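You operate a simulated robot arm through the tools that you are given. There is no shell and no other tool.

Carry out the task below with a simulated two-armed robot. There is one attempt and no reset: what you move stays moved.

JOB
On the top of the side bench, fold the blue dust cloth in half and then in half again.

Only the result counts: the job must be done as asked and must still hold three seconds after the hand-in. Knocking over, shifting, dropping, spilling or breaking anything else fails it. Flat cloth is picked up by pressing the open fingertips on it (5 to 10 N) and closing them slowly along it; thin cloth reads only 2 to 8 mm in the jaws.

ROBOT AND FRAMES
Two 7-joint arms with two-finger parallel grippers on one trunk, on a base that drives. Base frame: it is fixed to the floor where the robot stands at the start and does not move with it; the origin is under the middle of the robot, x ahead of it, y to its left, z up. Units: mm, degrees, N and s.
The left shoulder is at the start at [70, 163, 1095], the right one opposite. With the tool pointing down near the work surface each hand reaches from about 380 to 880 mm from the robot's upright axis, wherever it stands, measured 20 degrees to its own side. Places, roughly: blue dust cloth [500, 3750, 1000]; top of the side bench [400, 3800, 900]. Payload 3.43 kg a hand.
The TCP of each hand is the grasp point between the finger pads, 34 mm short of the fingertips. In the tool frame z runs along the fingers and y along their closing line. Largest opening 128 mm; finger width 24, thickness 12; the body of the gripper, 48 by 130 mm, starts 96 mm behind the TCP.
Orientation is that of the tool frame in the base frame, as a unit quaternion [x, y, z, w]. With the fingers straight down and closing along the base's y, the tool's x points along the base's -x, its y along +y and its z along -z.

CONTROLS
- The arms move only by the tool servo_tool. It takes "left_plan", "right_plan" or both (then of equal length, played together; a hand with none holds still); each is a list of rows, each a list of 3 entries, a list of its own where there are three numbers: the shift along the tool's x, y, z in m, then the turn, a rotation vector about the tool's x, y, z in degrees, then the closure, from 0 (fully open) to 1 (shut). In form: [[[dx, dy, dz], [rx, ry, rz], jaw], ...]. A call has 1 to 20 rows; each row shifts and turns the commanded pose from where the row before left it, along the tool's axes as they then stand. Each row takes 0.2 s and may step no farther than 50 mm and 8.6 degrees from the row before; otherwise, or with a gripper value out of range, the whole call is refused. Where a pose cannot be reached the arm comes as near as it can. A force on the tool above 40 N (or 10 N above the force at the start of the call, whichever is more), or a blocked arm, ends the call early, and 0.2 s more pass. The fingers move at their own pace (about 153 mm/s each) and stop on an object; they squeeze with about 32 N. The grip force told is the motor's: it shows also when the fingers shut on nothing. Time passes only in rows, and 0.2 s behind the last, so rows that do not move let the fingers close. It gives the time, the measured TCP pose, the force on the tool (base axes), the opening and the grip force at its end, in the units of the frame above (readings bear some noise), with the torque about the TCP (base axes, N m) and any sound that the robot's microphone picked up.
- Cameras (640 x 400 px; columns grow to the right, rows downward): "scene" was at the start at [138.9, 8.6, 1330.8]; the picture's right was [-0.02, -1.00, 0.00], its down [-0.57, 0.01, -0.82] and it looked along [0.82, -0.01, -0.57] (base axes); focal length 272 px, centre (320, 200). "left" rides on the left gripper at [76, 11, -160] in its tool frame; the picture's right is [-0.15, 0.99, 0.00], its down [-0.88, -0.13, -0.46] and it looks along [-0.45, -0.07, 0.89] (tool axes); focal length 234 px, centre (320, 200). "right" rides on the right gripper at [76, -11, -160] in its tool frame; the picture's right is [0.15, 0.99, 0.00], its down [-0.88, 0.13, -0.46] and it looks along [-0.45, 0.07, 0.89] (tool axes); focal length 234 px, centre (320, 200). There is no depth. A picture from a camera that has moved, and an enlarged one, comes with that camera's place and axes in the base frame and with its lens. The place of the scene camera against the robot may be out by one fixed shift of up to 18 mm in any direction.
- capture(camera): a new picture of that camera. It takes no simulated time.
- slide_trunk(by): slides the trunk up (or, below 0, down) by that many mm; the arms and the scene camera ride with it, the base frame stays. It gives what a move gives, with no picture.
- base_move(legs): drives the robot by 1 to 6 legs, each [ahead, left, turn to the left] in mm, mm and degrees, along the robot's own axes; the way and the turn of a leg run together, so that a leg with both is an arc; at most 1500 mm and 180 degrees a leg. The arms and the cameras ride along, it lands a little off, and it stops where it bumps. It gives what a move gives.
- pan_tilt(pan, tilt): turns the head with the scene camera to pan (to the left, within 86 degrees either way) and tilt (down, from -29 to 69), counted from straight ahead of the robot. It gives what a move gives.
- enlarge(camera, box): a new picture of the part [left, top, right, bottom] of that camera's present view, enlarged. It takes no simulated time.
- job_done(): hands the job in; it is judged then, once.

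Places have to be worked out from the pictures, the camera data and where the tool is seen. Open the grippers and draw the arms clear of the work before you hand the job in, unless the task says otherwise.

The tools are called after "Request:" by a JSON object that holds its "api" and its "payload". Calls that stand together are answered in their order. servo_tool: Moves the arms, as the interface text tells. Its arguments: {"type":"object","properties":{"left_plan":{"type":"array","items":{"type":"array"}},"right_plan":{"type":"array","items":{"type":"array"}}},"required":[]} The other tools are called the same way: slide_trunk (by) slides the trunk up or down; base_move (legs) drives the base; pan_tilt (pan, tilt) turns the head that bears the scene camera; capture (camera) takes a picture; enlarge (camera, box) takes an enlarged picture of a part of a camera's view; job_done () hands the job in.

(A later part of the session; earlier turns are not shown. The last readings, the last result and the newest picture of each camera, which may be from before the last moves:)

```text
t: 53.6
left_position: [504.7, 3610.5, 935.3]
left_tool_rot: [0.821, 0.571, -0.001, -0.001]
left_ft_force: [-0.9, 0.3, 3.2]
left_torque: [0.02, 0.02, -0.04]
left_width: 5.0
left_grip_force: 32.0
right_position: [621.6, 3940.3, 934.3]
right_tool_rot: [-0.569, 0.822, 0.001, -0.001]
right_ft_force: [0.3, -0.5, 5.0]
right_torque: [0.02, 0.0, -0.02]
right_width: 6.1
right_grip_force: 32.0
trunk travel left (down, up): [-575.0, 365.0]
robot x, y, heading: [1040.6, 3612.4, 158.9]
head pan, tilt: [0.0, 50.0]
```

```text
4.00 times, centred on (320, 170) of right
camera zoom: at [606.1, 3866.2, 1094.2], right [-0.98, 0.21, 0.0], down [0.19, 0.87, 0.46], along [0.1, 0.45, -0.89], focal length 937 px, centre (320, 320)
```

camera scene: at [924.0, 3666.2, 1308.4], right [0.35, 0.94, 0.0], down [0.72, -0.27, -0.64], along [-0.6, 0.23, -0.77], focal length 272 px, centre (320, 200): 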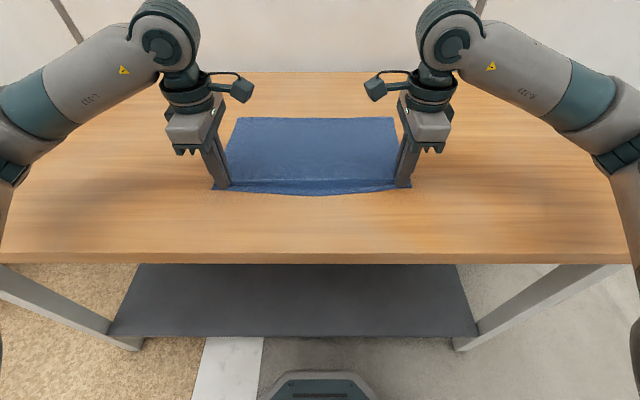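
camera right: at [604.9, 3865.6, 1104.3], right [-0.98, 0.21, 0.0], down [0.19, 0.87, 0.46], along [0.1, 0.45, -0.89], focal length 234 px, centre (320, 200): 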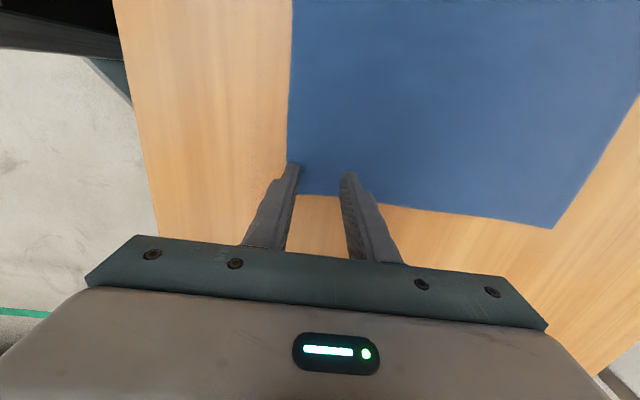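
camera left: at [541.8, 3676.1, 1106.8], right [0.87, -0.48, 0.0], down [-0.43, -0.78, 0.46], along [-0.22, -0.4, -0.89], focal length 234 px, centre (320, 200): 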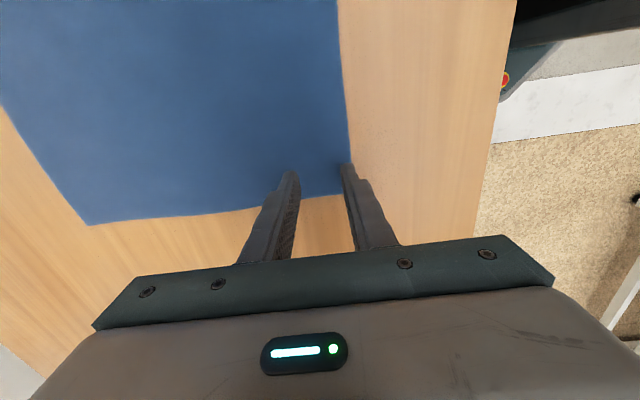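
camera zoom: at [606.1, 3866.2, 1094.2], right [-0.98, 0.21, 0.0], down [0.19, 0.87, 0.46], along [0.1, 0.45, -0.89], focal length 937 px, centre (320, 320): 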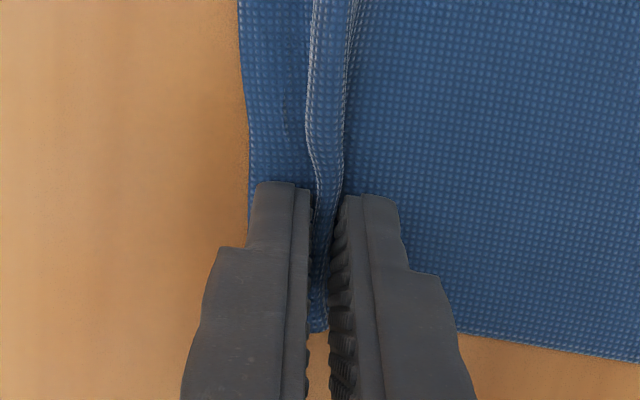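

Both jaws hold the cloth (5.0 and 6.1 mm at 32 N), with a neat ridge along the near edge and a flap of about 13 mm behind it. I now raise both hands together along an arc toward the far edge, first half only, and look.

Request:
{"api": "servo_tool", "payload": {"left_plan": [[[0, -0.003, -0.015], [0, 0, 0], 1.0], [[0, -0.003, -0.015], [0, 0, 0], 1.0], [[0, -0.00875, -0.01325], [0, 0, 0], 1.0], [[0, -0.00875, -0.01325], [0, 0, 0], 1.0], [[0, -0.01345, -0.0098], [0, 0, 0], 1.0], [[0, -0.01345, -0.0098], [0, 0, 0], 1.0], [[0, -0.0165, -0.00525], [0, 0, 0], 1.0], [[0, -0.0165, -0.00525], [0, 0, 0], 1.0], [[0, -0.0175, 0], [0, 0, 0], 1.0], [[0, 0, 0], [0, 0, 0], 1.0]], "right_plan": [[[0, 0.003, -0.015], [0, 0, 0], 1.0], [[0, 0.003, -0.015], [0, 0, 0], 1.0], [[0, 0.00875, -0.01325], [0, 0, 0], 1.0], [[0, 0.00875, -0.01325], [0, 0, 0], 1.0], [[0, 0.01345, -0.0098], [0, 0, 0], 1.0], [[0, 0.01345, -0.0098], [0, 0, 0], 1.0], [[0, 0.0165, -0.00525], [0, 0, 0], 1.0], [[0, 0.0165, -0.00525], [0, 0, 0], 1.0], [[0, 0.0175, 0], [0, 0, 0], 1.0], [[0, 0, 0], [0, 0, 0], 1.0]]}}

Request:
{"api": "capture", "payload": {"camera": "scene"}}

Request:
{"api": "capture", "payload": {"camera": "left"}}

Request:
{"api": "capture", "payload": {"camera": "right"}}

```text
t: 55.9
left_position: [409.3, 3644.4, 1022.6]
left_tool_rot: [0.822, 0.569, -0.001, -0.001]
left_ft_force: [0.5, 1.1, -0.7]
left_torque: [0.06, -0.01, -0.02]
left_width: 2.3
left_grip_force: 32.1
right_position: [527.7, 3976.0, 1022.5]
right_tool_rot: [-0.569, 0.822, 0.0, 0.0]
right_ft_force: [0.5, -0.8, 0.8]
right_torque: [0.01, -0.01, 0.01]
right_width: 6.0
right_grip_force: 32.3
trunk travel left (down, up): [-575.0, 365.0]
robot x, y, heading: [1044.7, 3610.9, 159.4]
head pan, tilt: [0.0, 50.0]
```

```text
taken
camera scene: at [923.9, 3666.3, 1308.3], right [0.35, 0.94, 0.0], down [0.72, -0.27, -0.64], along [-0.6, 0.23, -0.77], focal length 272 px, centre (320, 200)
```

scene: 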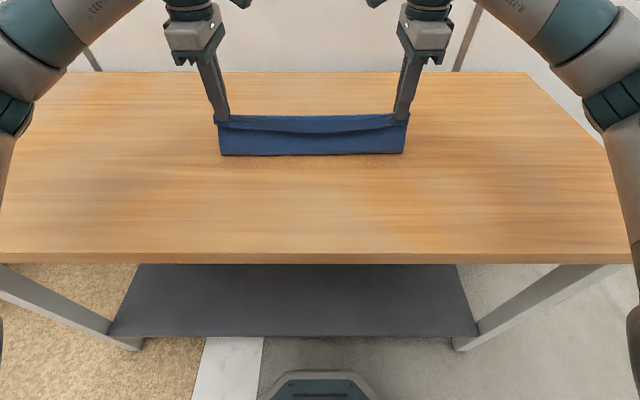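

```text
taken
camera left: at [447.0, 3711.1, 1182.8], right [0.87, -0.48, 0.0], down [-0.43, -0.78, 0.46], along [-0.22, -0.4, -0.89], focal length 234 px, centre (320, 200)
```

left: 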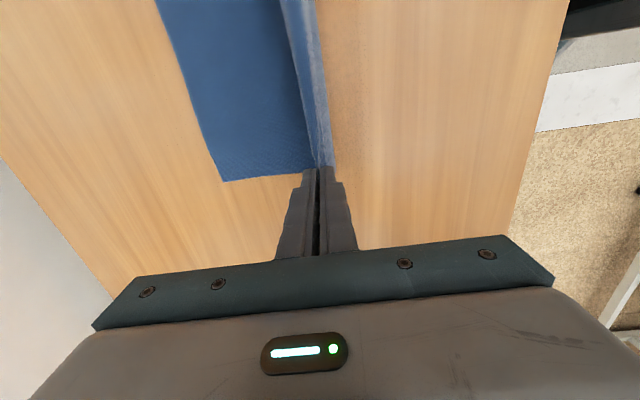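

```text
taken
camera right: at [511.4, 3901.2, 1180.4], right [-0.98, 0.21, 0.0], down [0.19, 0.87, 0.46], along [0.1, 0.45, -0.89], focal length 234 px, centre (320, 200)
```

right: 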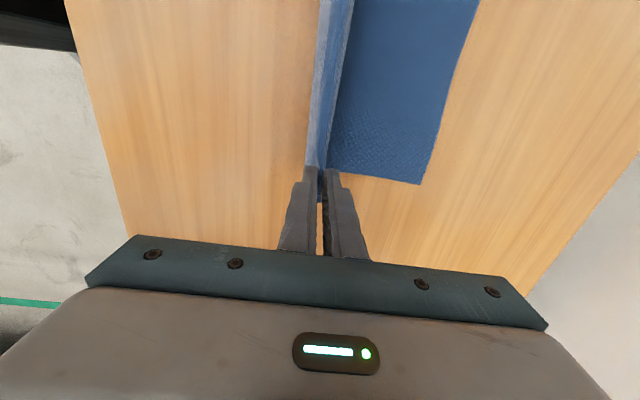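

The cloth hangs evenly from both hands; the left now reads 2.3 mm (still in the thin-cloth range). I enlarge to check the grip before the second half.

Request:
{"api": "enlarge", "payload": {"camera": "scene", "box": [190, 60, 430, 210]}}

Request:
{"api": "enlarge", "payload": {"camera": "left", "box": [220, 90, 420, 215]}}

Request:
{"api": "enlarge", "payload": {"camera": "right", "box": [220, 90, 420, 215]}}

```text
2.67 times, centred on (310, 135) of scene
camera zoom: at [923.9, 3666.3, 1308.3], right [0.35, 0.94, 0.0], down [0.72, -0.27, -0.64], along [-0.6, 0.23, -0.77], focal length 726 px, centre (347, 373)
```

zoom: 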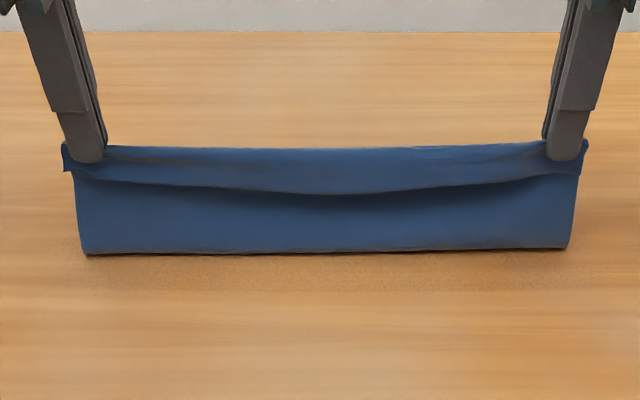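

```text
3.20 times, centred on (320, 152) of left
camera zoom: at [447.0, 3711.1, 1182.8], right [0.87, -0.48, 0.0], down [-0.43, -0.78, 0.46], along [-0.22, -0.4, -0.89], focal length 749 px, centre (320, 352)
```

zoom: 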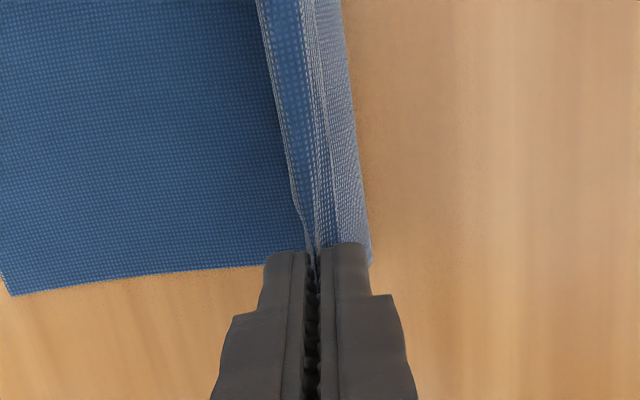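

```text
3.20 times, centred on (320, 152) of right
camera zoom: at [511.4, 3901.2, 1180.4], right [-0.98, 0.21, 0.0], down [0.19, 0.87, 0.46], along [0.1, 0.45, -0.89], focal length 749 px, centre (320, 352)
```

zoom: 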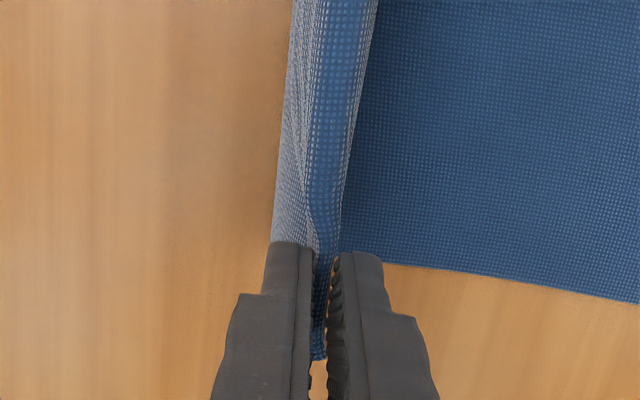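

Both grips look sound and the far edge now lies about 15 mm nearer than before (corners near [280, 3670] and [406, 4046]). I complete the arc, laying the held edge about 30 mm short of the far edge so the small hem can fill the rest.

Request:
{"api": "servo_tool", "payload": {"left_plan": [[[0, -0.0175, 0], [0, 0, 0], 1.0], [[0, -0.0165, 0.00525], [0, 0, 0], 1.0], [[0, -0.0165, 0.00525], [0, 0, 0], 1.0], [[0, -0.01345, 0.0098], [0, 0, 0], 1.0], [[0, -0.01345, 0.0098], [0, 0, 0], 1.0], [[0, -0.00875, 0.01325], [0, 0, 0], 1.0], [[0, -0.00875, 0.01325], [0, 0, 0], 1.0], [[0, -0.00285, 0.0112], [0, 0, 0], 1.0], [[0, -0.00285, 0.0112], [0, 0, 0], 1.0], [[0, -0.0004, 0.0035], [0, 0, 0], 1.0], [[0, 0, 0], [0, 0, 0], 1.0], [[0, 0, 0], [0, 0, 0], 1.0]], "right_plan": [[[0, 0.0175, 0], [0, 0, 0], 1.0], [[0, 0.0165, 0.00525], [0, 0, 0], 1.0], [[0, 0.0165, 0.00525], [0, 0, 0], 1.0], [[0, 0.01345, 0.0098], [0, 0, 0], 1.0], [[0, 0.01345, 0.0098], [0, 0, 0], 1.0], [[0, 0.00875, 0.01325], [0, 0, 0], 1.0], [[0, 0.00875, 0.01325], [0, 0, 0], 1.0], [[0, 0.00285, 0.0112], [0, 0, 0], 1.0], [[0, 0.00285, 0.0112], [0, 0, 0], 1.0], [[0, 0.0004, 0.0035], [0, 0, 0], 1.0], [[0, 0, 0], [0, 0, 0], 1.0], [[0, 0, 0], [0, 0, 0], 1.0]]}}

Request:
{"api": "enlarge", "payload": {"camera": "scene", "box": [190, 60, 430, 210]}}

Request:
{"api": "capture", "payload": {"camera": "left"}}

Request:
{"api": "capture", "payload": {"camera": "right"}}

```text
t: 58.5
left_position: [314.5, 3681.6, 941.4]
left_tool_rot: [0.822, 0.57, 0.0, 0.001]
left_ft_force: [-0.8, 0.4, 4.1]
left_torque: [0.03, 0.05, -0.05]
left_width: 2.1
left_grip_force: 31.8
right_position: [432.9, 4012.0, 940.4]
right_tool_rot: [-0.569, 0.822, 0.001, 0.001]
right_ft_force: [-0.6, 0.2, 0.4]
right_torque: [-0.02, 0.02, -0.01]
right_width: 5.9
right_grip_force: 32.0
trunk travel left (down, up): [-575.0, 365.0]
robot x, y, heading: [1041.3, 3610.9, 159.4]
head pan, tilt: [0.0, 50.0]
```

```text
2.67 times, centred on (310, 135) of scene
camera zoom: at [923.8, 3666.4, 1308.3], right [0.35, 0.94, 0.0], down [0.72, -0.27, -0.64], along [-0.6, 0.23, -0.77], focal length 726 px, centre (347, 373)
```

zoom: 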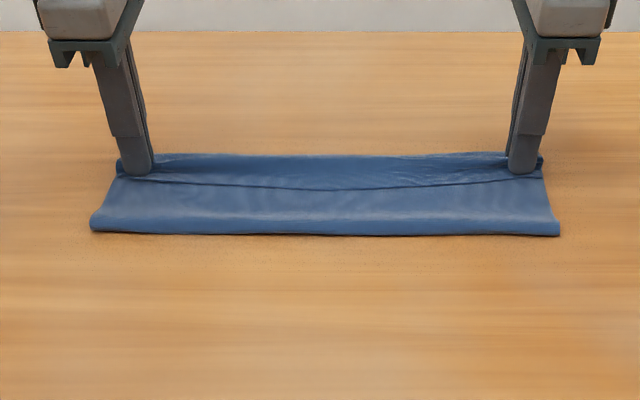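

```text
taken
camera left: at [352.5, 3747.2, 1100.9], right [0.87, -0.48, 0.0], down [-0.43, -0.78, 0.46], along [-0.22, -0.4, -0.89], focal length 234 px, centre (320, 200)
```

left: 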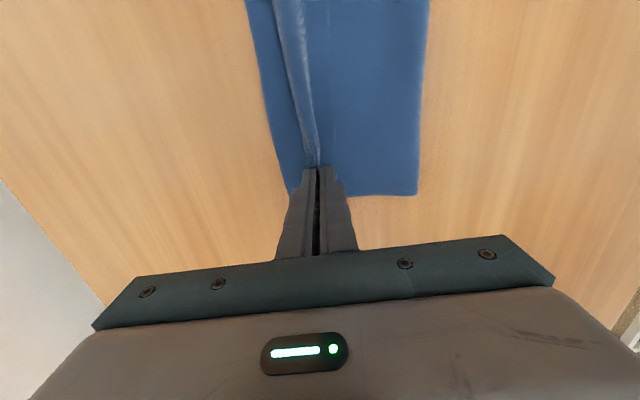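

```text
taken
camera right: at [416.6, 3937.3, 1098.6], right [-0.98, 0.21, 0.0], down [0.19, 0.87, 0.46], along [0.1, 0.45, -0.89], focal length 234 px, centre (320, 200)
```

right: 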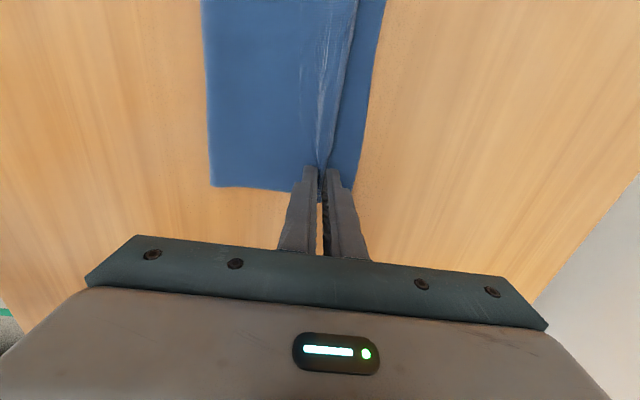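

The edge is laid down: the strip now runs from the fold (near side) to the far edge, with the little hem pointing toward me. I open the jaws slowly to about 20 mm and lift straight up.

Request:
{"api": "servo_tool", "payload": {"left_plan": [[[0, 0, 0], [0, 0, 0], 0.96], [[0, 0, 0], [0, 0, 0], 0.93], [[0, 0, 0], [0, 0, 0], 0.9], [[0, 0, 0], [0, 0, 0], 0.87], [[0, 0, 0], [0, 0, 0], 0.85], [[0, 0, 0], [0, 0, 0], 0.85], [[0, 0, -0.01], [0, 0, 0], 0.85], [[0, 0, -0.01], [0, 0, 0], 0.85], [[0, 0, -0.02], [0, 0, 0], 0.85], [[0, 0, -0.03], [0, 0, 0], 0.85], [[0, 0, -0.03], [0, 0, 0], 0.85], [[0, 0, 0], [0, 0, 0], 0.85]], "right_plan": [[[0, 0, 0], [0, 0, 0], 0.96], [[0, 0, 0], [0, 0, 0], 0.93], [[0, 0, 0], [0, 0, 0], 0.9], [[0, 0, 0], [0, 0, 0], 0.87], [[0, 0, 0], [0, 0, 0], 0.85], [[0, 0, 0], [0, 0, 0], 0.85], [[0, 0, -0.01], [0, 0, 0], 0.85], [[0, 0, -0.01], [0, 0, 0], 0.85], [[0, 0, -0.02], [0, 0, 0], 0.85], [[0, 0, -0.03], [0, 0, 0], 0.85], [[0, 0, -0.03], [0, 0, 0], 0.85], [[0, 0, 0], [0, 0, 0], 0.85]]}}

Request:
{"api": "enlarge", "payload": {"camera": "scene", "box": [190, 60, 430, 210]}}

Request:
{"api": "capture", "payload": {"camera": "left"}}

Request:
{"api": "capture", "payload": {"camera": "right"}}

```text
t: 61.0
left_position: [314.6, 3679.4, 1039.1]
left_tool_rot: [0.822, 0.569, 0.0, -0.001]
left_ft_force: [-0.8, -0.5, -0.5]
left_torque: [0.01, 0.0, -0.01]
left_width: 19.3
left_grip_force: 0.1
right_position: [432.3, 4012.3, 1038.1]
right_tool_rot: [-0.57, 0.822, 0.0, 0.0]
right_ft_force: [-0.8, -0.3, -1.2]
right_torque: [-0.04, 0.01, 0.03]
right_width: 19.2
right_grip_force: 0.1
trunk travel left (down, up): [-575.0, 365.0]
robot x, y, heading: [1039.2, 3611.8, 159.5]
head pan, tilt: [0.0, 50.0]
```

```text
2.67 times, centred on (310, 135) of scene
camera zoom: at [922.6, 3666.9, 1308.1], right [0.35, 0.94, 0.0], down [0.72, -0.27, -0.64], along [-0.6, 0.23, -0.77], focal length 726 px, centre (347, 373)
```

zoom: 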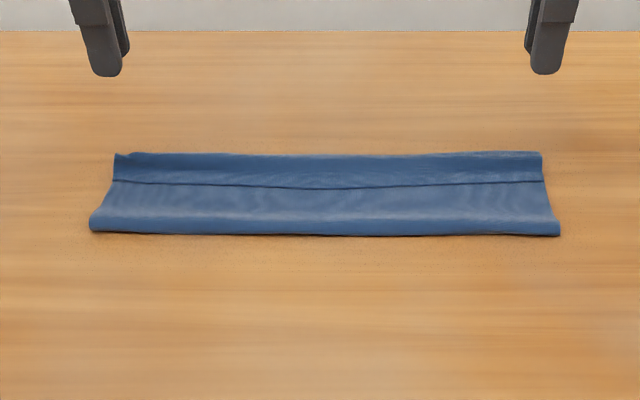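

```text
taken
camera left: at [351.7, 3746.6, 1200.1], right [0.87, -0.48, 0.0], down [-0.43, -0.78, 0.46], along [-0.22, -0.4, -0.89], focal length 234 px, centre (320, 200)
```

left: 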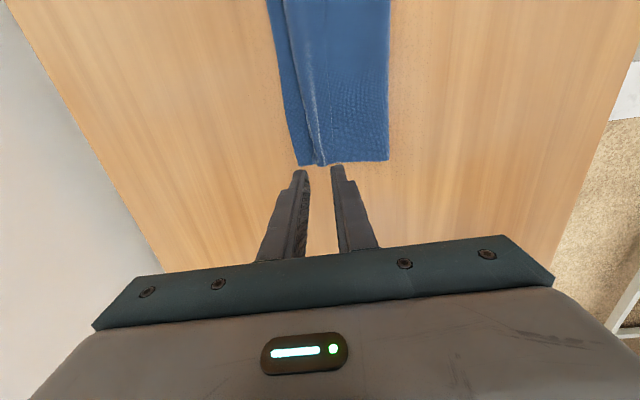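

```text
taken
camera right: at [415.3, 3937.8, 1197.1], right [-0.98, 0.21, 0.0], down [0.19, 0.87, 0.46], along [0.1, 0.45, -0.89], focal length 234 px, centre (320, 200)
```

right: 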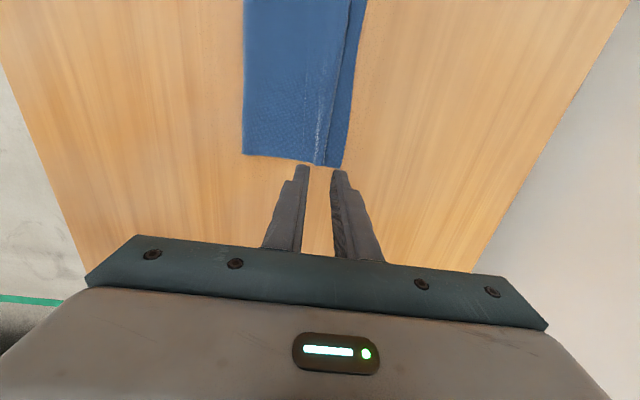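

The cloth stays folded as a strip; the hem's edge shows on top. I enlarge both gripper views to see how the hem lies.

Request:
{"api": "enlarge", "payload": {"camera": "left", "box": [220, 0, 460, 180]}}

Request:
{"api": "enlarge", "payload": {"camera": "right", "box": [180, 0, 420, 180]}}

Request:
{"api": "enlarge", "payload": {"camera": "scene", "box": [215, 100, 415, 165]}}

```text
2.22 times, centred on (340, 90) of left
camera zoom: at [351.7, 3746.6, 1200.1], right [0.87, -0.48, 0.0], down [-0.43, -0.78, 0.46], along [-0.22, -0.4, -0.89], focal length 520 px, centre (276, 444)
```

zoom: 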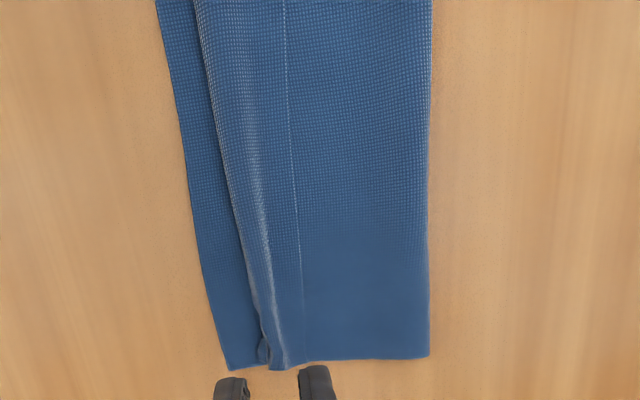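

```text
2.22 times, centred on (300, 90) of right
camera zoom: at [415.3, 3937.8, 1197.1], right [-0.98, 0.21, 0.0], down [0.19, 0.87, 0.46], along [0.1, 0.45, -0.89], focal length 520 px, centre (364, 444)
```

zoom: 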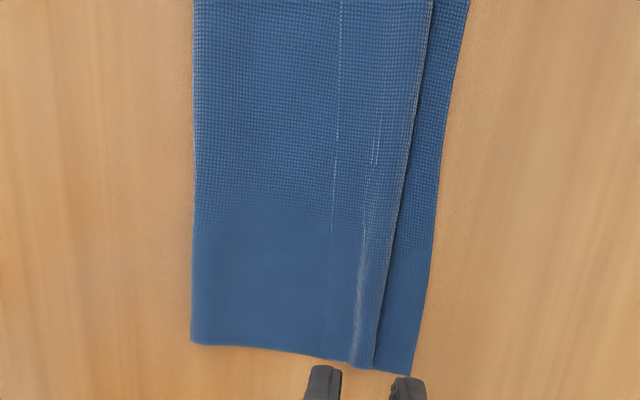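

```text
3.20 times, centred on (315, 132) of scene
camera zoom: at [922.6, 3666.9, 1308.1], right [0.35, 0.94, 0.0], down [0.72, -0.27, -0.64], along [-0.6, 0.23, -0.77], focal length 871 px, centre (336, 416)
```

zoom: 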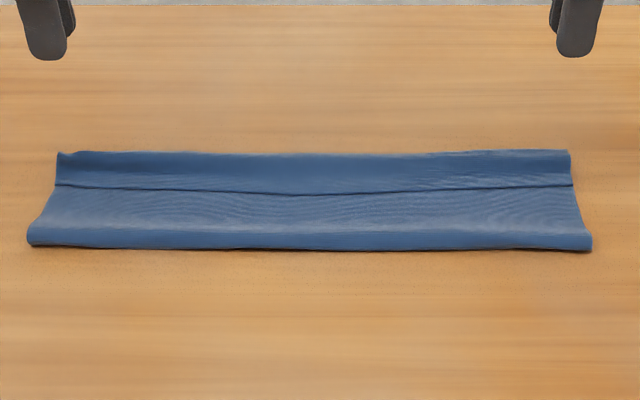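

Strip ends measure: right end from about [529, 4000] to [409, 4046], left end from [383, 3622] to [277, 3671], so it is about 400 by 125 mm. For the second fold the right hand will take the right end in its middle and carry it over to the left end; I first swing the left hand clear to the left and back, and turn the right hand back so it closes along the strip.

Request:
{"api": "servo_tool", "payload": {"left_plan": [[[0, 0, -0.03], [0, 0, 0], 0.85], [[0, 0, -0.03], [0, 0, 0], 0.85], [[-0.03, 0.03, 0], [0, 0, 0], 0.85], [[-0.03, 0.03, 0], [0, 0, 0], 0.85], [[-0.03, 0.03, 0], [0, 0, 0], 0.85], [[-0.03, 0.03, 0], [0, 0, 0], 0.85], [[-0.03, 0.03, 0], [0, 0, 0], 0.85], [[-0.02, 0.03, 0], [0, 0, 0], 0.85], [[0, 0.03, 0], [0, 0, 0], 0.85], [[0, 0.03, 0], [0, 0, 0], 0.85], [[0, 0, 0], [0, 0, 0], 0.85], [[0, 0, 0], [0, 0, 0], 0.85], [[0, 0, 0], [0, 0, 0], 0.85]], "right_plan": [[[-0.011, -0.0346, 0], [0, 0, 0], 0.72], [[0, 0, 0], [0, 0, -8.2], 0.72], [[0, 0, 0], [0, 0, -8.2], 0.72], [[0, 0, 0], [0, 0, -8.2], 0.72], [[0, 0, 0], [0, 0, -8.2], 0.72], [[0, 0, 0], [0, 0, -8.2], 0.72], [[0, 0, 0], [0, 0, -8.2], 0.72], [[0, 0, 0], [0, 0, -8.2], 0.72], [[0, 0, 0], [0, 0, -8.2], 0.72], [[0, 0, 0], [0, 0, -8.2], 0.72], [[0, 0, 0], [0, 0, -8.2], 0.72], [[0, 0, 0], [0, 0, -8.0], 0.72], [[0, 0, 0], [0, 0, 0], 0.72]]}}

Request:
{"api": "capture", "payload": {"camera": "scene"}}

Request:
{"api": "capture", "payload": {"camera": "right"}}

```text
t: 63.9
left_position: [479.3, 3437.3, 1100.4]
left_tool_rot: [0.822, 0.569, 0.001, 0.0]
left_ft_force: [-0.4, 0.5, 0.2]
left_torque: [0.0, 0.04, -0.02]
left_width: 19.2
left_grip_force: 0.1
right_position: [469.6, 4010.2, 1040.5]
right_tool_rot: [0.984, -0.178, 0.0, -0.001]
right_ft_force: [0.2, -0.8, 0.4]
right_torque: [0.0, 0.04, 0.0]
right_width: 36.0
right_grip_force: 0.0
trunk travel left (down, up): [-575.0, 365.0]
robot x, y, heading: [1044.2, 3614.3, 159.5]
head pan, tilt: [0.0, 50.0]
```

```text
taken
camera scene: at [923.3, 3666.4, 1308.3], right [0.35, 0.94, 0.0], down [0.72, -0.27, -0.64], along [-0.6, 0.23, -0.77], focal length 272 px, centre (320, 200)
```

scene: 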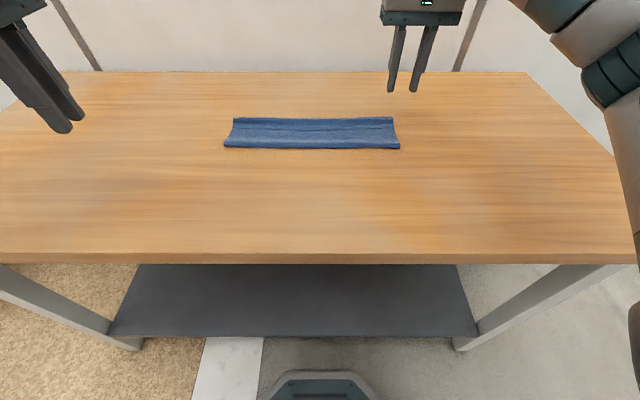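

```text
taken
camera right: at [544.0, 3994.5, 1198.5], right [-0.21, -0.98, 0.0], down [-0.87, 0.19, 0.46], along [-0.45, 0.1, -0.89], focal length 234 px, centre (320, 200)
```

right: 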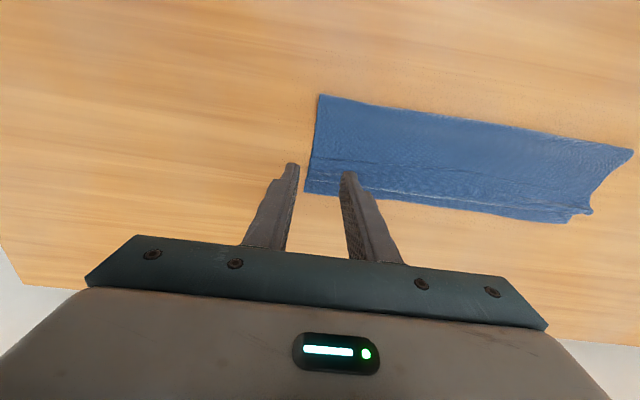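

The right camera now sees the whole strip; the right end runs from [529, 3998] to [412, 4043]. I enlarge its right end to choose the grip point relative to the hem.

Request:
{"api": "enlarge", "payload": {"camera": "right", "box": [270, 80, 430, 210]}}

Request:
{"api": "enlarge", "payload": {"camera": "right", "box": [480, 110, 640, 240]}}

```text
3.08 times, centred on (350, 145) of right
camera zoom: at [544.0, 3994.5, 1198.5], right [-0.21, -0.98, 0.0], down [-0.87, 0.19, 0.46], along [-0.45, 0.1, -0.89], focal length 720 px, centre (228, 369)
```

zoom: 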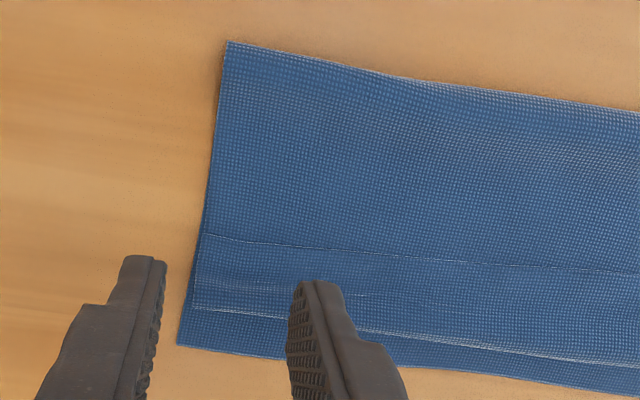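

```text
3.08 times, centred on (560, 175) of right
camera zoom: at [544.0, 3994.5, 1198.5], right [-0.21, -0.98, 0.0], down [-0.87, 0.19, 0.46], along [-0.45, 0.1, -0.89], focal length 720 px, centre (-418, 277)
```

zoom: 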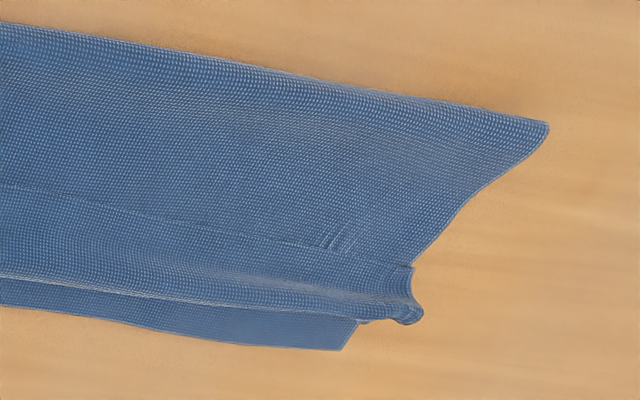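

The hem's edge lies 75 mm from the fold at this end, so I will grip centred 60 mm from the fold, where there are just two layers. First I test in the air that the right hand reaches the laying-down spot, 355 mm to the left and low.

Request:
{"api": "servo_tool", "payload": {"right_plan": [[[0, 0.04, 0], [0, 0, 0], 0.72], [[0, 0.04, 0], [0, 0, 0], 0.72], [[0, 0.04, 0], [0, 0, 0], 0.72], [[0, 0.04, 0], [0, 0, 0], 0.72], [[0, 0.04, 0], [0, 0, 0], 0.72], [[0, 0.04, 0], [0, 0, 0], 0.72], [[0, 0.04, 0], [0, 0, 0], 0.72], [[0, 0.04, 0], [0, 0, 0], 0.72], [[0, 0.035, 0], [0, 0, 0], 0.72], [[0, 0, 0.04], [0, 0, 0], 0.72], [[0, 0, 0.03], [0, 0, 0], 0.72], [[0, 0, 0], [0, 0, 0], 0.72]]}}

Request:
{"api": "capture", "payload": {"camera": "scene"}}

Request:
{"api": "capture", "payload": {"camera": "right"}}

```text
t: 66.5
left_position: [480.4, 3437.5, 1100.1]
left_tool_rot: [0.822, 0.57, -0.001, 0.0]
left_ft_force: [0.5, 0.6, -0.6]
left_torque: [0.0, 0.02, 0.01]
left_width: 19.3
left_grip_force: 0.0
right_position: [343.7, 3678.1, 972.5]
right_tool_rot: [0.984, -0.178, -0.001, 0.0]
right_ft_force: [0.6, 0.6, 0.3]
right_torque: [0.03, 0.03, 0.0]
right_width: 35.9
right_grip_force: 0.2
trunk travel left (down, up): [-575.0, 365.0]
robot x, y, heading: [1041.7, 3611.7, 159.4]
head pan, tilt: [0.0, 50.0]
```

```text
taken
camera scene: at [923.7, 3666.0, 1308.3], right [0.35, 0.94, 0.0], down [0.72, -0.27, -0.64], along [-0.6, 0.23, -0.77], focal length 272 px, centre (320, 200)
```

scene: 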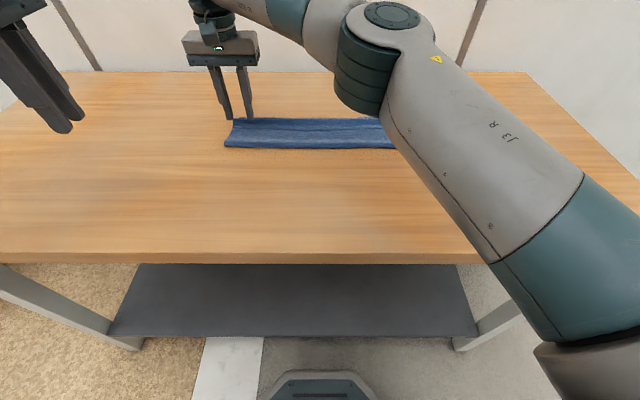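

```text
taken
camera right: at [418.2, 3661.3, 1130.2], right [-0.21, -0.98, 0.0], down [-0.87, 0.19, 0.46], along [-0.45, 0.1, -0.89], focal length 234 px, centre (320, 200)
```

right: 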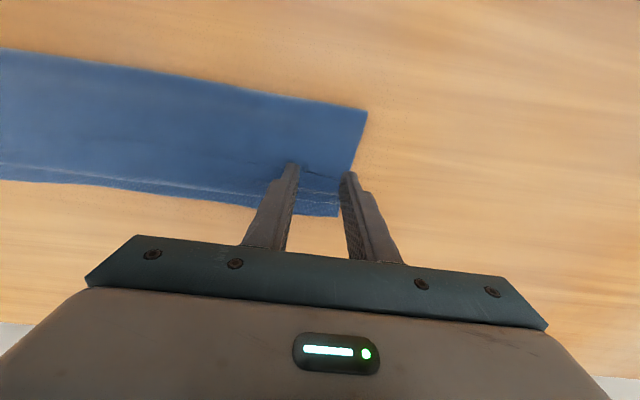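

The right hand reaches the laying-down spot freely. I go back up and over to the right end, tilt the hand 3 degrees so that the outer finger (off the cloth) hangs lower than the inner one, and lower to a few mm above the bench.

Request:
{"api": "servo_tool", "payload": {"right_plan": [[[0, 0, -0.04], [0, 0, 0], 0.72], [[0, 0, -0.03], [0, 0, 0], 0.72], [[0, -0.04, 0], [0, 0, 0], 0.72], [[0, -0.04, 0], [0, 0, 0], 0.72], [[0, -0.04, 0], [0, 0, 0], 0.72], [[0, -0.04, 0], [0, 0, 0], 0.72], [[0, -0.04, 0], [0, 0, 0], 0.72], [[0, -0.04, 0], [0, 0, 0], 0.72], [[0, -0.04, 0], [0, 0, 0], 0.72], [[0, -0.04, 0], [0, 0, 0], 0.72], [[0, -0.035, 0], [0, 0, 0], 0.72], [[0, 0, 0], [-3, 0, 0], 0.72], [[0, 0, 0.04], [0, 0, 0], 0.72], [[0, 0, 0.03], [0, 0, 0], 0.72], [[0, 0, 0.023], [0, 0, 0], 0.72], [[0, 0, 0], [0, 0, 0], 0.72]]}}

Request:
{"api": "capture", "payload": {"camera": "right"}}

Request:
{"api": "enlarge", "payload": {"camera": "right", "box": [240, 110, 400, 220]}}

Request:
{"api": "enlarge", "payload": {"camera": "scene", "box": [340, 80, 460, 160]}}

```text
t: 69.8
left_position: [480.3, 3438.4, 1100.7]
left_tool_rot: [0.822, 0.569, 0.0, 0.0]
left_ft_force: [-0.2, -0.2, -0.6]
left_torque: [0.02, -0.02, 0.03]
left_width: 19.2
left_grip_force: 0.0
right_position: [468.7, 4005.1, 947.3]
right_tool_rot: [0.984, -0.178, -0.005, 0.026]
right_ft_force: [0.5, -0.1, -0.3]
right_torque: [-0.03, 0.01, -0.01]
right_width: 35.9
right_grip_force: 0.1
trunk travel left (down, up): [-575.0, 365.0]
robot x, y, heading: [1045.3, 3611.5, 159.2]
head pan, tilt: [0.0, 50.0]
```

```text
taken
camera right: at [545.8, 3997.7, 1105.1], right [-0.21, -0.98, 0.05], down [-0.86, 0.21, 0.46], along [-0.46, 0.05, -0.89], focal length 234 px, centre (320, 200)
```

right: 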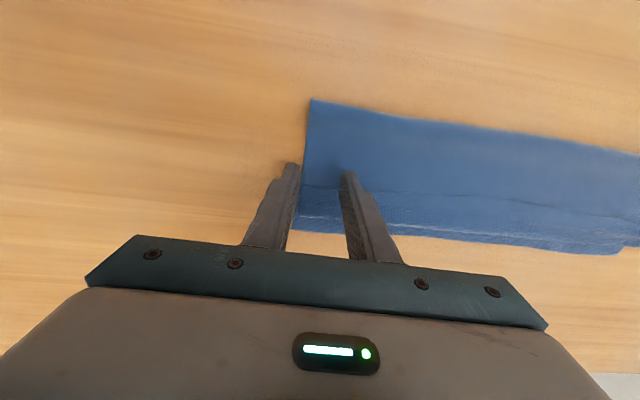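

```text
3.64 times, centred on (320, 165) of right
camera zoom: at [545.8, 3997.7, 1105.1], right [-0.21, -0.98, 0.05], down [-0.86, 0.21, 0.46], along [-0.46, 0.05, -0.89], focal length 852 px, centre (320, 327)
```

zoom: 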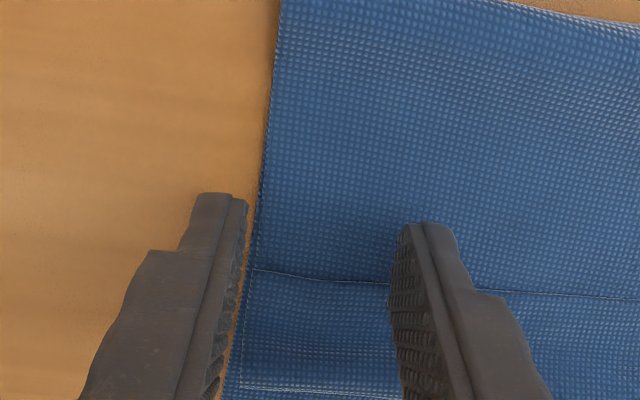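

```text
5.00 times, centred on (400, 120) of scene
camera zoom: at [923.6, 3666.3, 1308.3], right [0.35, 0.94, 0.0], down [0.72, -0.27, -0.64], along [-0.6, 0.23, -0.77], focal length 1361 px, centre (-80, 600)
```

zoom: 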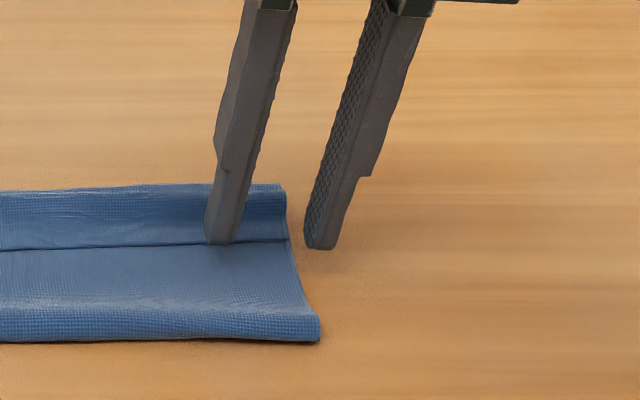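

The outer finger stands just off the cloth's right edge and the inner one on the two-layer part clear of the hem. I shift 3 mm right for clearance and lower in small steps, watching the force.

Request:
{"api": "servo_tool", "payload": {"right_plan": [[[0, -0.003, 0.004], [0, 0, 0], 0.72], [[0, 0, 0.004], [0, 0, 0], 0.72], [[0, 0, 0.001], [0, 0, 0], 0.72], [[0, 0, 0.001], [0, 0, 0], 0.72], [[0, 0, 0], [0, 0, 0], 0.72], [[0, 0, 0], [0, 0, 0], 0.72]]}}

```text
t: 71.2
left_position: [480.6, 3437.0, 1101.2]
left_tool_rot: [0.822, 0.57, 0.0, 0.0]
left_ft_force: [0.2, -0.1, -0.6]
left_torque: [0.02, 0.03, 0.02]
left_width: 19.0
left_grip_force: 0.1
right_position: [468.7, 4007.1, 936.8]
right_tool_rot: [0.984, -0.178, -0.005, 0.026]
right_ft_force: [0.8, 0.2, -0.8]
right_torque: [0.0, -0.01, 0.0]
right_width: 35.9
right_grip_force: 0.1
trunk travel left (down, up): [-575.0, 365.0]
robot x, y, heading: [1045.5, 3613.0, 159.5]
head pan, tilt: [0.0, 50.0]
```

No contact yet at TCP 936.8. I lower 1 mm at a time with settling rows.

Request:
{"api": "servo_tool", "payload": {"right_plan": [[[0, 0, 0.001], [0, 0, 0], 0.72], [[0, 0, 0.001], [0, 0, 0], 0.72], [[0, 0, 0], [0, 0, 0], 0.72], [[0, 0, 0], [0, 0, 0], 0.72]]}}

```text
t: 72.2
left_position: [479.7, 3437.8, 1100.5]
left_tool_rot: [0.821, 0.57, 0.0, 0.0]
left_ft_force: [-1.2, -0.5, -0.2]
left_torque: [-0.03, -0.02, 0.01]
left_width: 19.1
left_grip_force: 0.0
right_position: [468.5, 4007.5, 936.1]
right_tool_rot: [0.984, -0.179, -0.006, 0.025]
right_ft_force: [-2.2, 2.1, 5.4]
right_torque: [0.13, 0.05, 0.04]
right_width: 36.2
right_grip_force: 0.4
trunk travel left (down, up): [-575.0, 365.0]
robot x, y, heading: [1041.6, 3609.8, 159.3]
head pan, tilt: [0.0, 50.0]
```

Contact at 5.4 N, borne mostly by the outer finger on the bench. I press 0.6 mm further so that the inner finger also bears on the cloth.

Request:
{"api": "servo_tool", "payload": {"right_plan": [[[0, 0, 0.0006], [0, 0, 0], 0.72], [[0, 0, 0], [0, 0, 0], 0.72], [[0, 0, 0], [0, 0, 0], 0.72]]}}

Request:
{"api": "enlarge", "payload": {"camera": "right", "box": [240, 110, 400, 220]}}

Request:
{"api": "enlarge", "payload": {"camera": "scene", "box": [340, 80, 460, 160]}}

```text
t: 73.0
left_position: [480.4, 3437.8, 1101.5]
left_tool_rot: [0.822, 0.57, -0.001, -0.001]
left_ft_force: [-0.5, 0.1, 0.6]
left_torque: [-0.03, 0.02, -0.02]
left_width: 19.2
left_grip_force: 0.0
right_position: [468.5, 4006.8, 936.1]
right_tool_rot: [0.984, -0.179, -0.005, 0.026]
right_ft_force: [-3.5, 4.7, 13.3]
right_torque: [0.4, 0.04, 0.13]
right_width: 36.5
right_grip_force: 0.9
trunk travel left (down, up): [-575.0, 365.0]
robot x, y, heading: [1041.9, 3613.5, 159.4]
head pan, tilt: [0.0, 50.0]
```

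```text
3.64 times, centred on (320, 165) of right
camera zoom: at [546.5, 3999.5, 1093.1], right [-0.21, -0.98, 0.05], down [-0.86, 0.21, 0.46], along [-0.46, 0.05, -0.88], focal length 852 px, centre (320, 327)
```

zoom: 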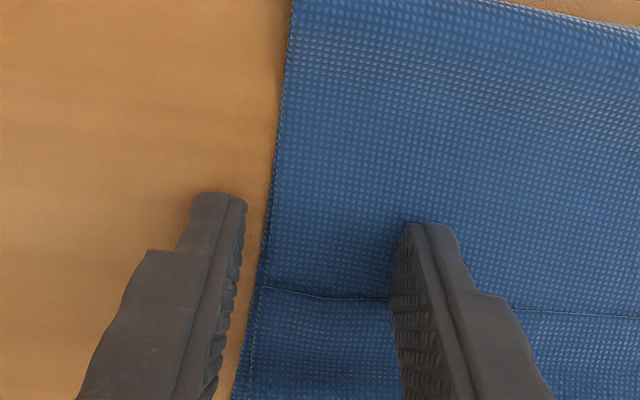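

```text
5.00 times, centred on (400, 120) of scene
camera zoom: at [924.1, 3666.2, 1308.5], right [0.35, 0.94, 0.0], down [0.72, -0.27, -0.64], along [-0.6, 0.23, -0.77], focal length 1361 px, centre (-80, 600)
```

zoom: 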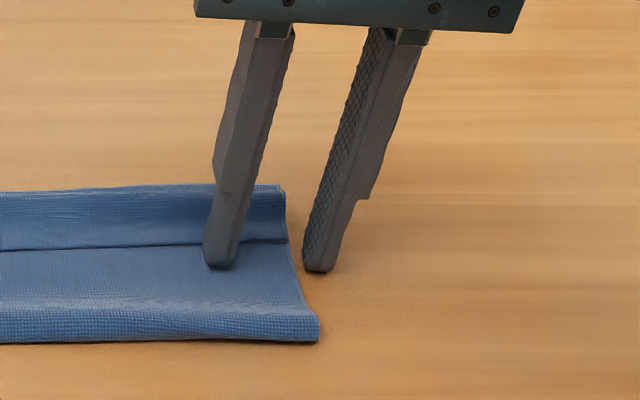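

The outer finger bears most of the 13 N. I take 1.2 degrees of the tilt out so the inner finger presses the cloth too.

Request:
{"api": "servo_tool", "payload": {"right_plan": [[[0, 0, 0], [1.2, 0, 0], 0.72], [[0, 0, 0], [0, 0, 0], 0.72], [[0, 0, 0], [0, 0, 0], 0.72]]}}

```text
t: 73.8
left_position: [480.0, 3436.7, 1100.5]
left_tool_rot: [0.822, 0.57, -0.001, 0.0]
left_ft_force: [0.3, 0.3, 0.6]
left_torque: [-0.02, -0.02, 0.01]
left_width: 19.2
left_grip_force: 0.2
right_position: [468.7, 4007.2, 935.6]
right_tool_rot: [0.984, -0.179, -0.004, 0.015]
right_ft_force: [-3.3, 2.2, 14.4]
right_torque: [-0.16, 0.33, -0.06]
right_width: 35.8
right_grip_force: 0.1
trunk travel left (down, up): [-575.0, 365.0]
robot x, y, heading: [1044.5, 3612.8, 159.4]
head pan, tilt: [0.0, 50.0]
```

Now the inner finger carries most of the 14 N. I balance with -0.4 degrees and ease up 0.4 mm.

Request:
{"api": "servo_tool", "payload": {"right_plan": [[[0, 0, -0.0004], [-0.4, 0, 0], 0.72], [[0, 0, 0], [0, 0, 0], 0.72], [[0, 0, 0], [0, 0, 0], 0.72]]}}

```text
t: 74.7
left_position: [480.1, 3436.6, 1100.2]
left_tool_rot: [0.822, 0.57, -0.001, -0.001]
left_ft_force: [0.3, -0.9, 0.9]
left_torque: [0.02, 0.05, 0.02]
left_width: 19.2
left_grip_force: 0.1
right_position: [469.7, 4007.2, 935.2]
right_tool_rot: [0.984, -0.178, -0.005, 0.019]
right_ft_force: [-3.5, 2.1, 13.6]
right_torque: [-0.19, 0.34, -0.08]
right_width: 36.2
right_grip_force: 0.0
trunk travel left (down, up): [-575.0, 365.0]
robot x, y, heading: [1040.7, 3611.4, 159.3]
head pan, tilt: [0.0, 50.0]
```

Still 13.6 N mostly inner; I tilt back a little more and ease up.

Request:
{"api": "servo_tool", "payload": {"right_plan": [[[0, 0, -0.0005], [-0.4, 0, 0], 0.72], [[0, 0, 0], [0, 0, 0], 0.72], [[0, 0, 0], [0, 0, 0], 0.72], [[0, 0, 0], [0, 0, 0], 0.72]]}}

```text
t: 75.7
left_position: [480.1, 3437.3, 1101.1]
left_tool_rot: [0.822, 0.57, 0.0, 0.0]
left_ft_force: [0.1, 0.3, -0.6]
left_torque: [0.02, 0.01, 0.02]
left_width: 19.1
left_grip_force: 0.1
right_position: [469.7, 4007.7, 935.7]
right_tool_rot: [0.984, -0.179, -0.004, 0.022]
right_ft_force: [-2.0, 0.4, 6.7]
right_torque: [-0.08, 0.14, -0.05]
right_width: 36.2
right_grip_force: 0.5
trunk travel left (down, up): [-575.0, 365.0]
robot x, y, heading: [1043.9, 3608.0, 159.3]
head pan, tilt: [0.0, 50.0]
```

6.7 N now, with about 5 N on the inner finger and 1.5 N on the outer one at the bench: a good state. I close the jaws slowly.

Request:
{"api": "servo_tool", "payload": {"right_plan": [[[0, 0, 0], [0, 0, 0], 0.735], [[0, 0, 0], [0, 0, 0], 0.75], [[0, 0, 0], [0, 0, 0], 0.765], [[0, 0, 0], [0, 0, 0], 0.78], [[0, 0, 0], [0, 0, 0], 0.795], [[0, 0, 0], [0, 0, 0], 0.81], [[0, 0, 0], [0, 0, 0], 0.825], [[0, 0, 0], [0, 0, 0], 0.84], [[0, 0, 0], [0, 0, 0], 0.84]]}}

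Request:
{"api": "enlarge", "payload": {"camera": "right", "box": [240, 110, 400, 220]}}

Request:
{"api": "enlarge", "payload": {"camera": "scene", "box": [340, 80, 460, 160]}}

```text
t: 77.7
left_position: [479.5, 3435.4, 1101.1]
left_tool_rot: [0.821, 0.57, -0.001, 0.0]
left_ft_force: [0.0, 0.0, 0.1]
left_torque: [-0.02, 0.03, 0.0]
left_width: 18.9
left_grip_force: 0.1
right_position: [469.1, 4007.5, 937.2]
right_tool_rot: [0.984, -0.179, -0.005, 0.022]
right_ft_force: [0.1, -0.3, 5.5]
right_torque: [-0.04, 0.09, -0.02]
right_width: 20.2
right_grip_force: 0.0
trunk travel left (down, up): [-575.0, 365.0]
robot x, y, heading: [1041.5, 3614.9, 159.5]
head pan, tilt: [0.0, 50.0]
```

```text
3.64 times, centred on (320, 165) of right
camera zoom: at [546.4, 3998.3, 1093.6], right [-0.21, -0.98, 0.04], down [-0.86, 0.21, 0.46], along [-0.46, 0.06, -0.89], focal length 852 px, centre (320, 327)
```

zoom: 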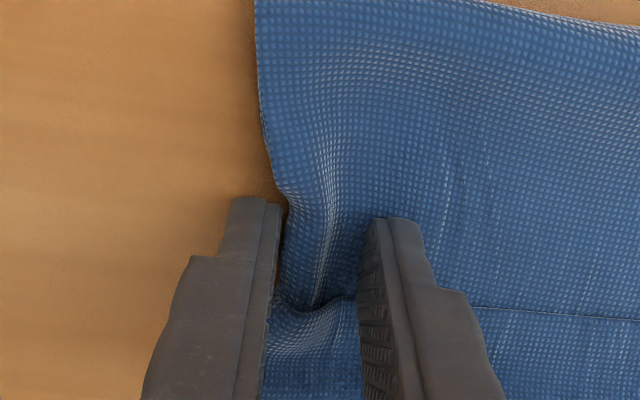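

```text
5.00 times, centred on (400, 120) of scene
camera zoom: at [923.9, 3666.2, 1308.3], right [0.35, 0.94, 0.0], down [0.72, -0.27, -0.64], along [-0.6, 0.23, -0.77], focal length 1361 px, centre (-80, 600)
```

zoom: 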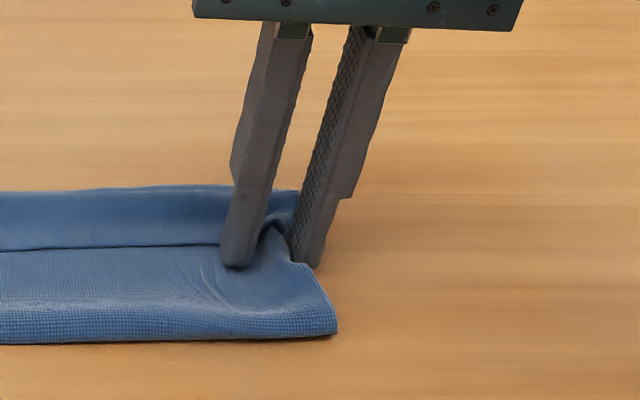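

The ridge is forming nicely with the edge against the outer finger. I continue closing slowly to shut.

Request:
{"api": "servo_tool", "payload": {"right_plan": [[[0, 0, 0.0002], [0, 0, 0], 0.855], [[0, 0, 0], [0, 0, 0], 0.87], [[0, 0, 0], [0, 0, 0], 0.885], [[0, 0, 0], [0, 0, 0], 0.9], [[0, 0, 0], [0, 0, 0], 0.915], [[0, 0, 0], [0, 0, 0], 0.93], [[0, 0, 0], [0, 0, 0], 0.945], [[0, 0, 0], [0, 0, 0], 0.96], [[0, 0, 0], [0, 0, 0], 0.98], [[0, 0, 0], [0, 0, 0], 1.0], [[0, 0, 0], [0, 0, 0], 1.0], [[0, 0, 0], [0, 0, 0], 1.0]]}}

Request:
{"api": "enlarge", "payload": {"camera": "right", "box": [240, 110, 400, 220]}}

Request:
{"api": "enlarge", "payload": {"camera": "scene", "box": [340, 80, 460, 160]}}

```text
t: 80.2
left_position: [480.6, 3437.8, 1100.1]
left_tool_rot: [0.822, 0.57, 0.0, -0.001]
left_ft_force: [0.3, 0.2, -0.5]
left_torque: [0.01, -0.02, 0.02]
left_width: 19.2
left_grip_force: 0.1
right_position: [468.5, 4007.4, 935.7]
right_tool_rot: [0.984, -0.179, -0.005, 0.022]
right_ft_force: [-0.5, 0.9, 6.0]
right_torque: [0.01, -0.02, -0.01]
right_width: 2.9
right_grip_force: 32.2
trunk travel left (down, up): [-575.0, 365.0]
robot x, y, heading: [1043.6, 3607.4, 159.2]
head pan, tilt: [0.0, 50.0]
```

```text
3.64 times, centred on (320, 165) of right
camera zoom: at [546.0, 3998.2, 1093.5], right [-0.21, -0.98, 0.04], down [-0.86, 0.21, 0.46], along [-0.46, 0.06, -0.89], focal length 852 px, centre (320, 327)
```

zoom: 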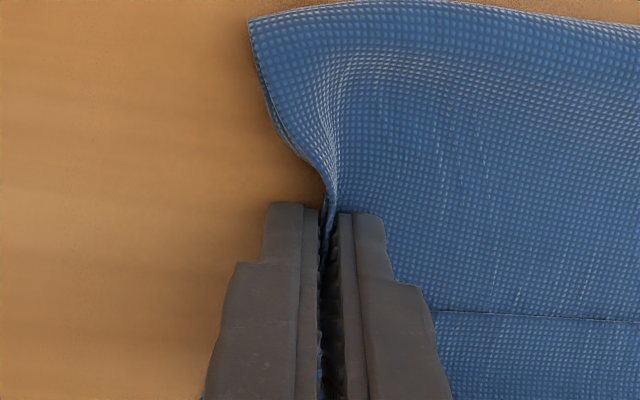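

```text
5.00 times, centred on (400, 120) of scene
camera zoom: at [923.9, 3666.2, 1308.3], right [0.35, 0.94, 0.0], down [0.72, -0.27, -0.64], along [-0.6, 0.23, -0.77], focal length 1361 px, centre (-80, 600)
```

zoom: 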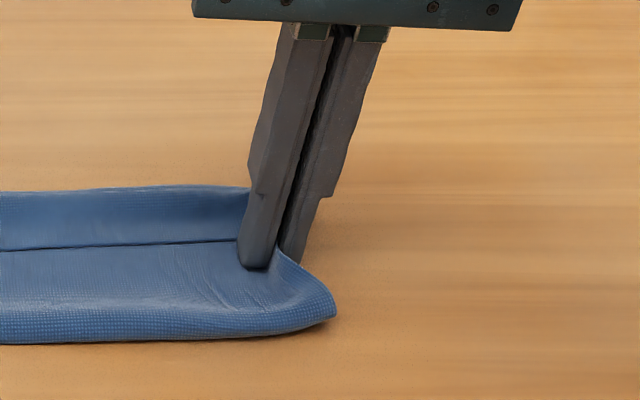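

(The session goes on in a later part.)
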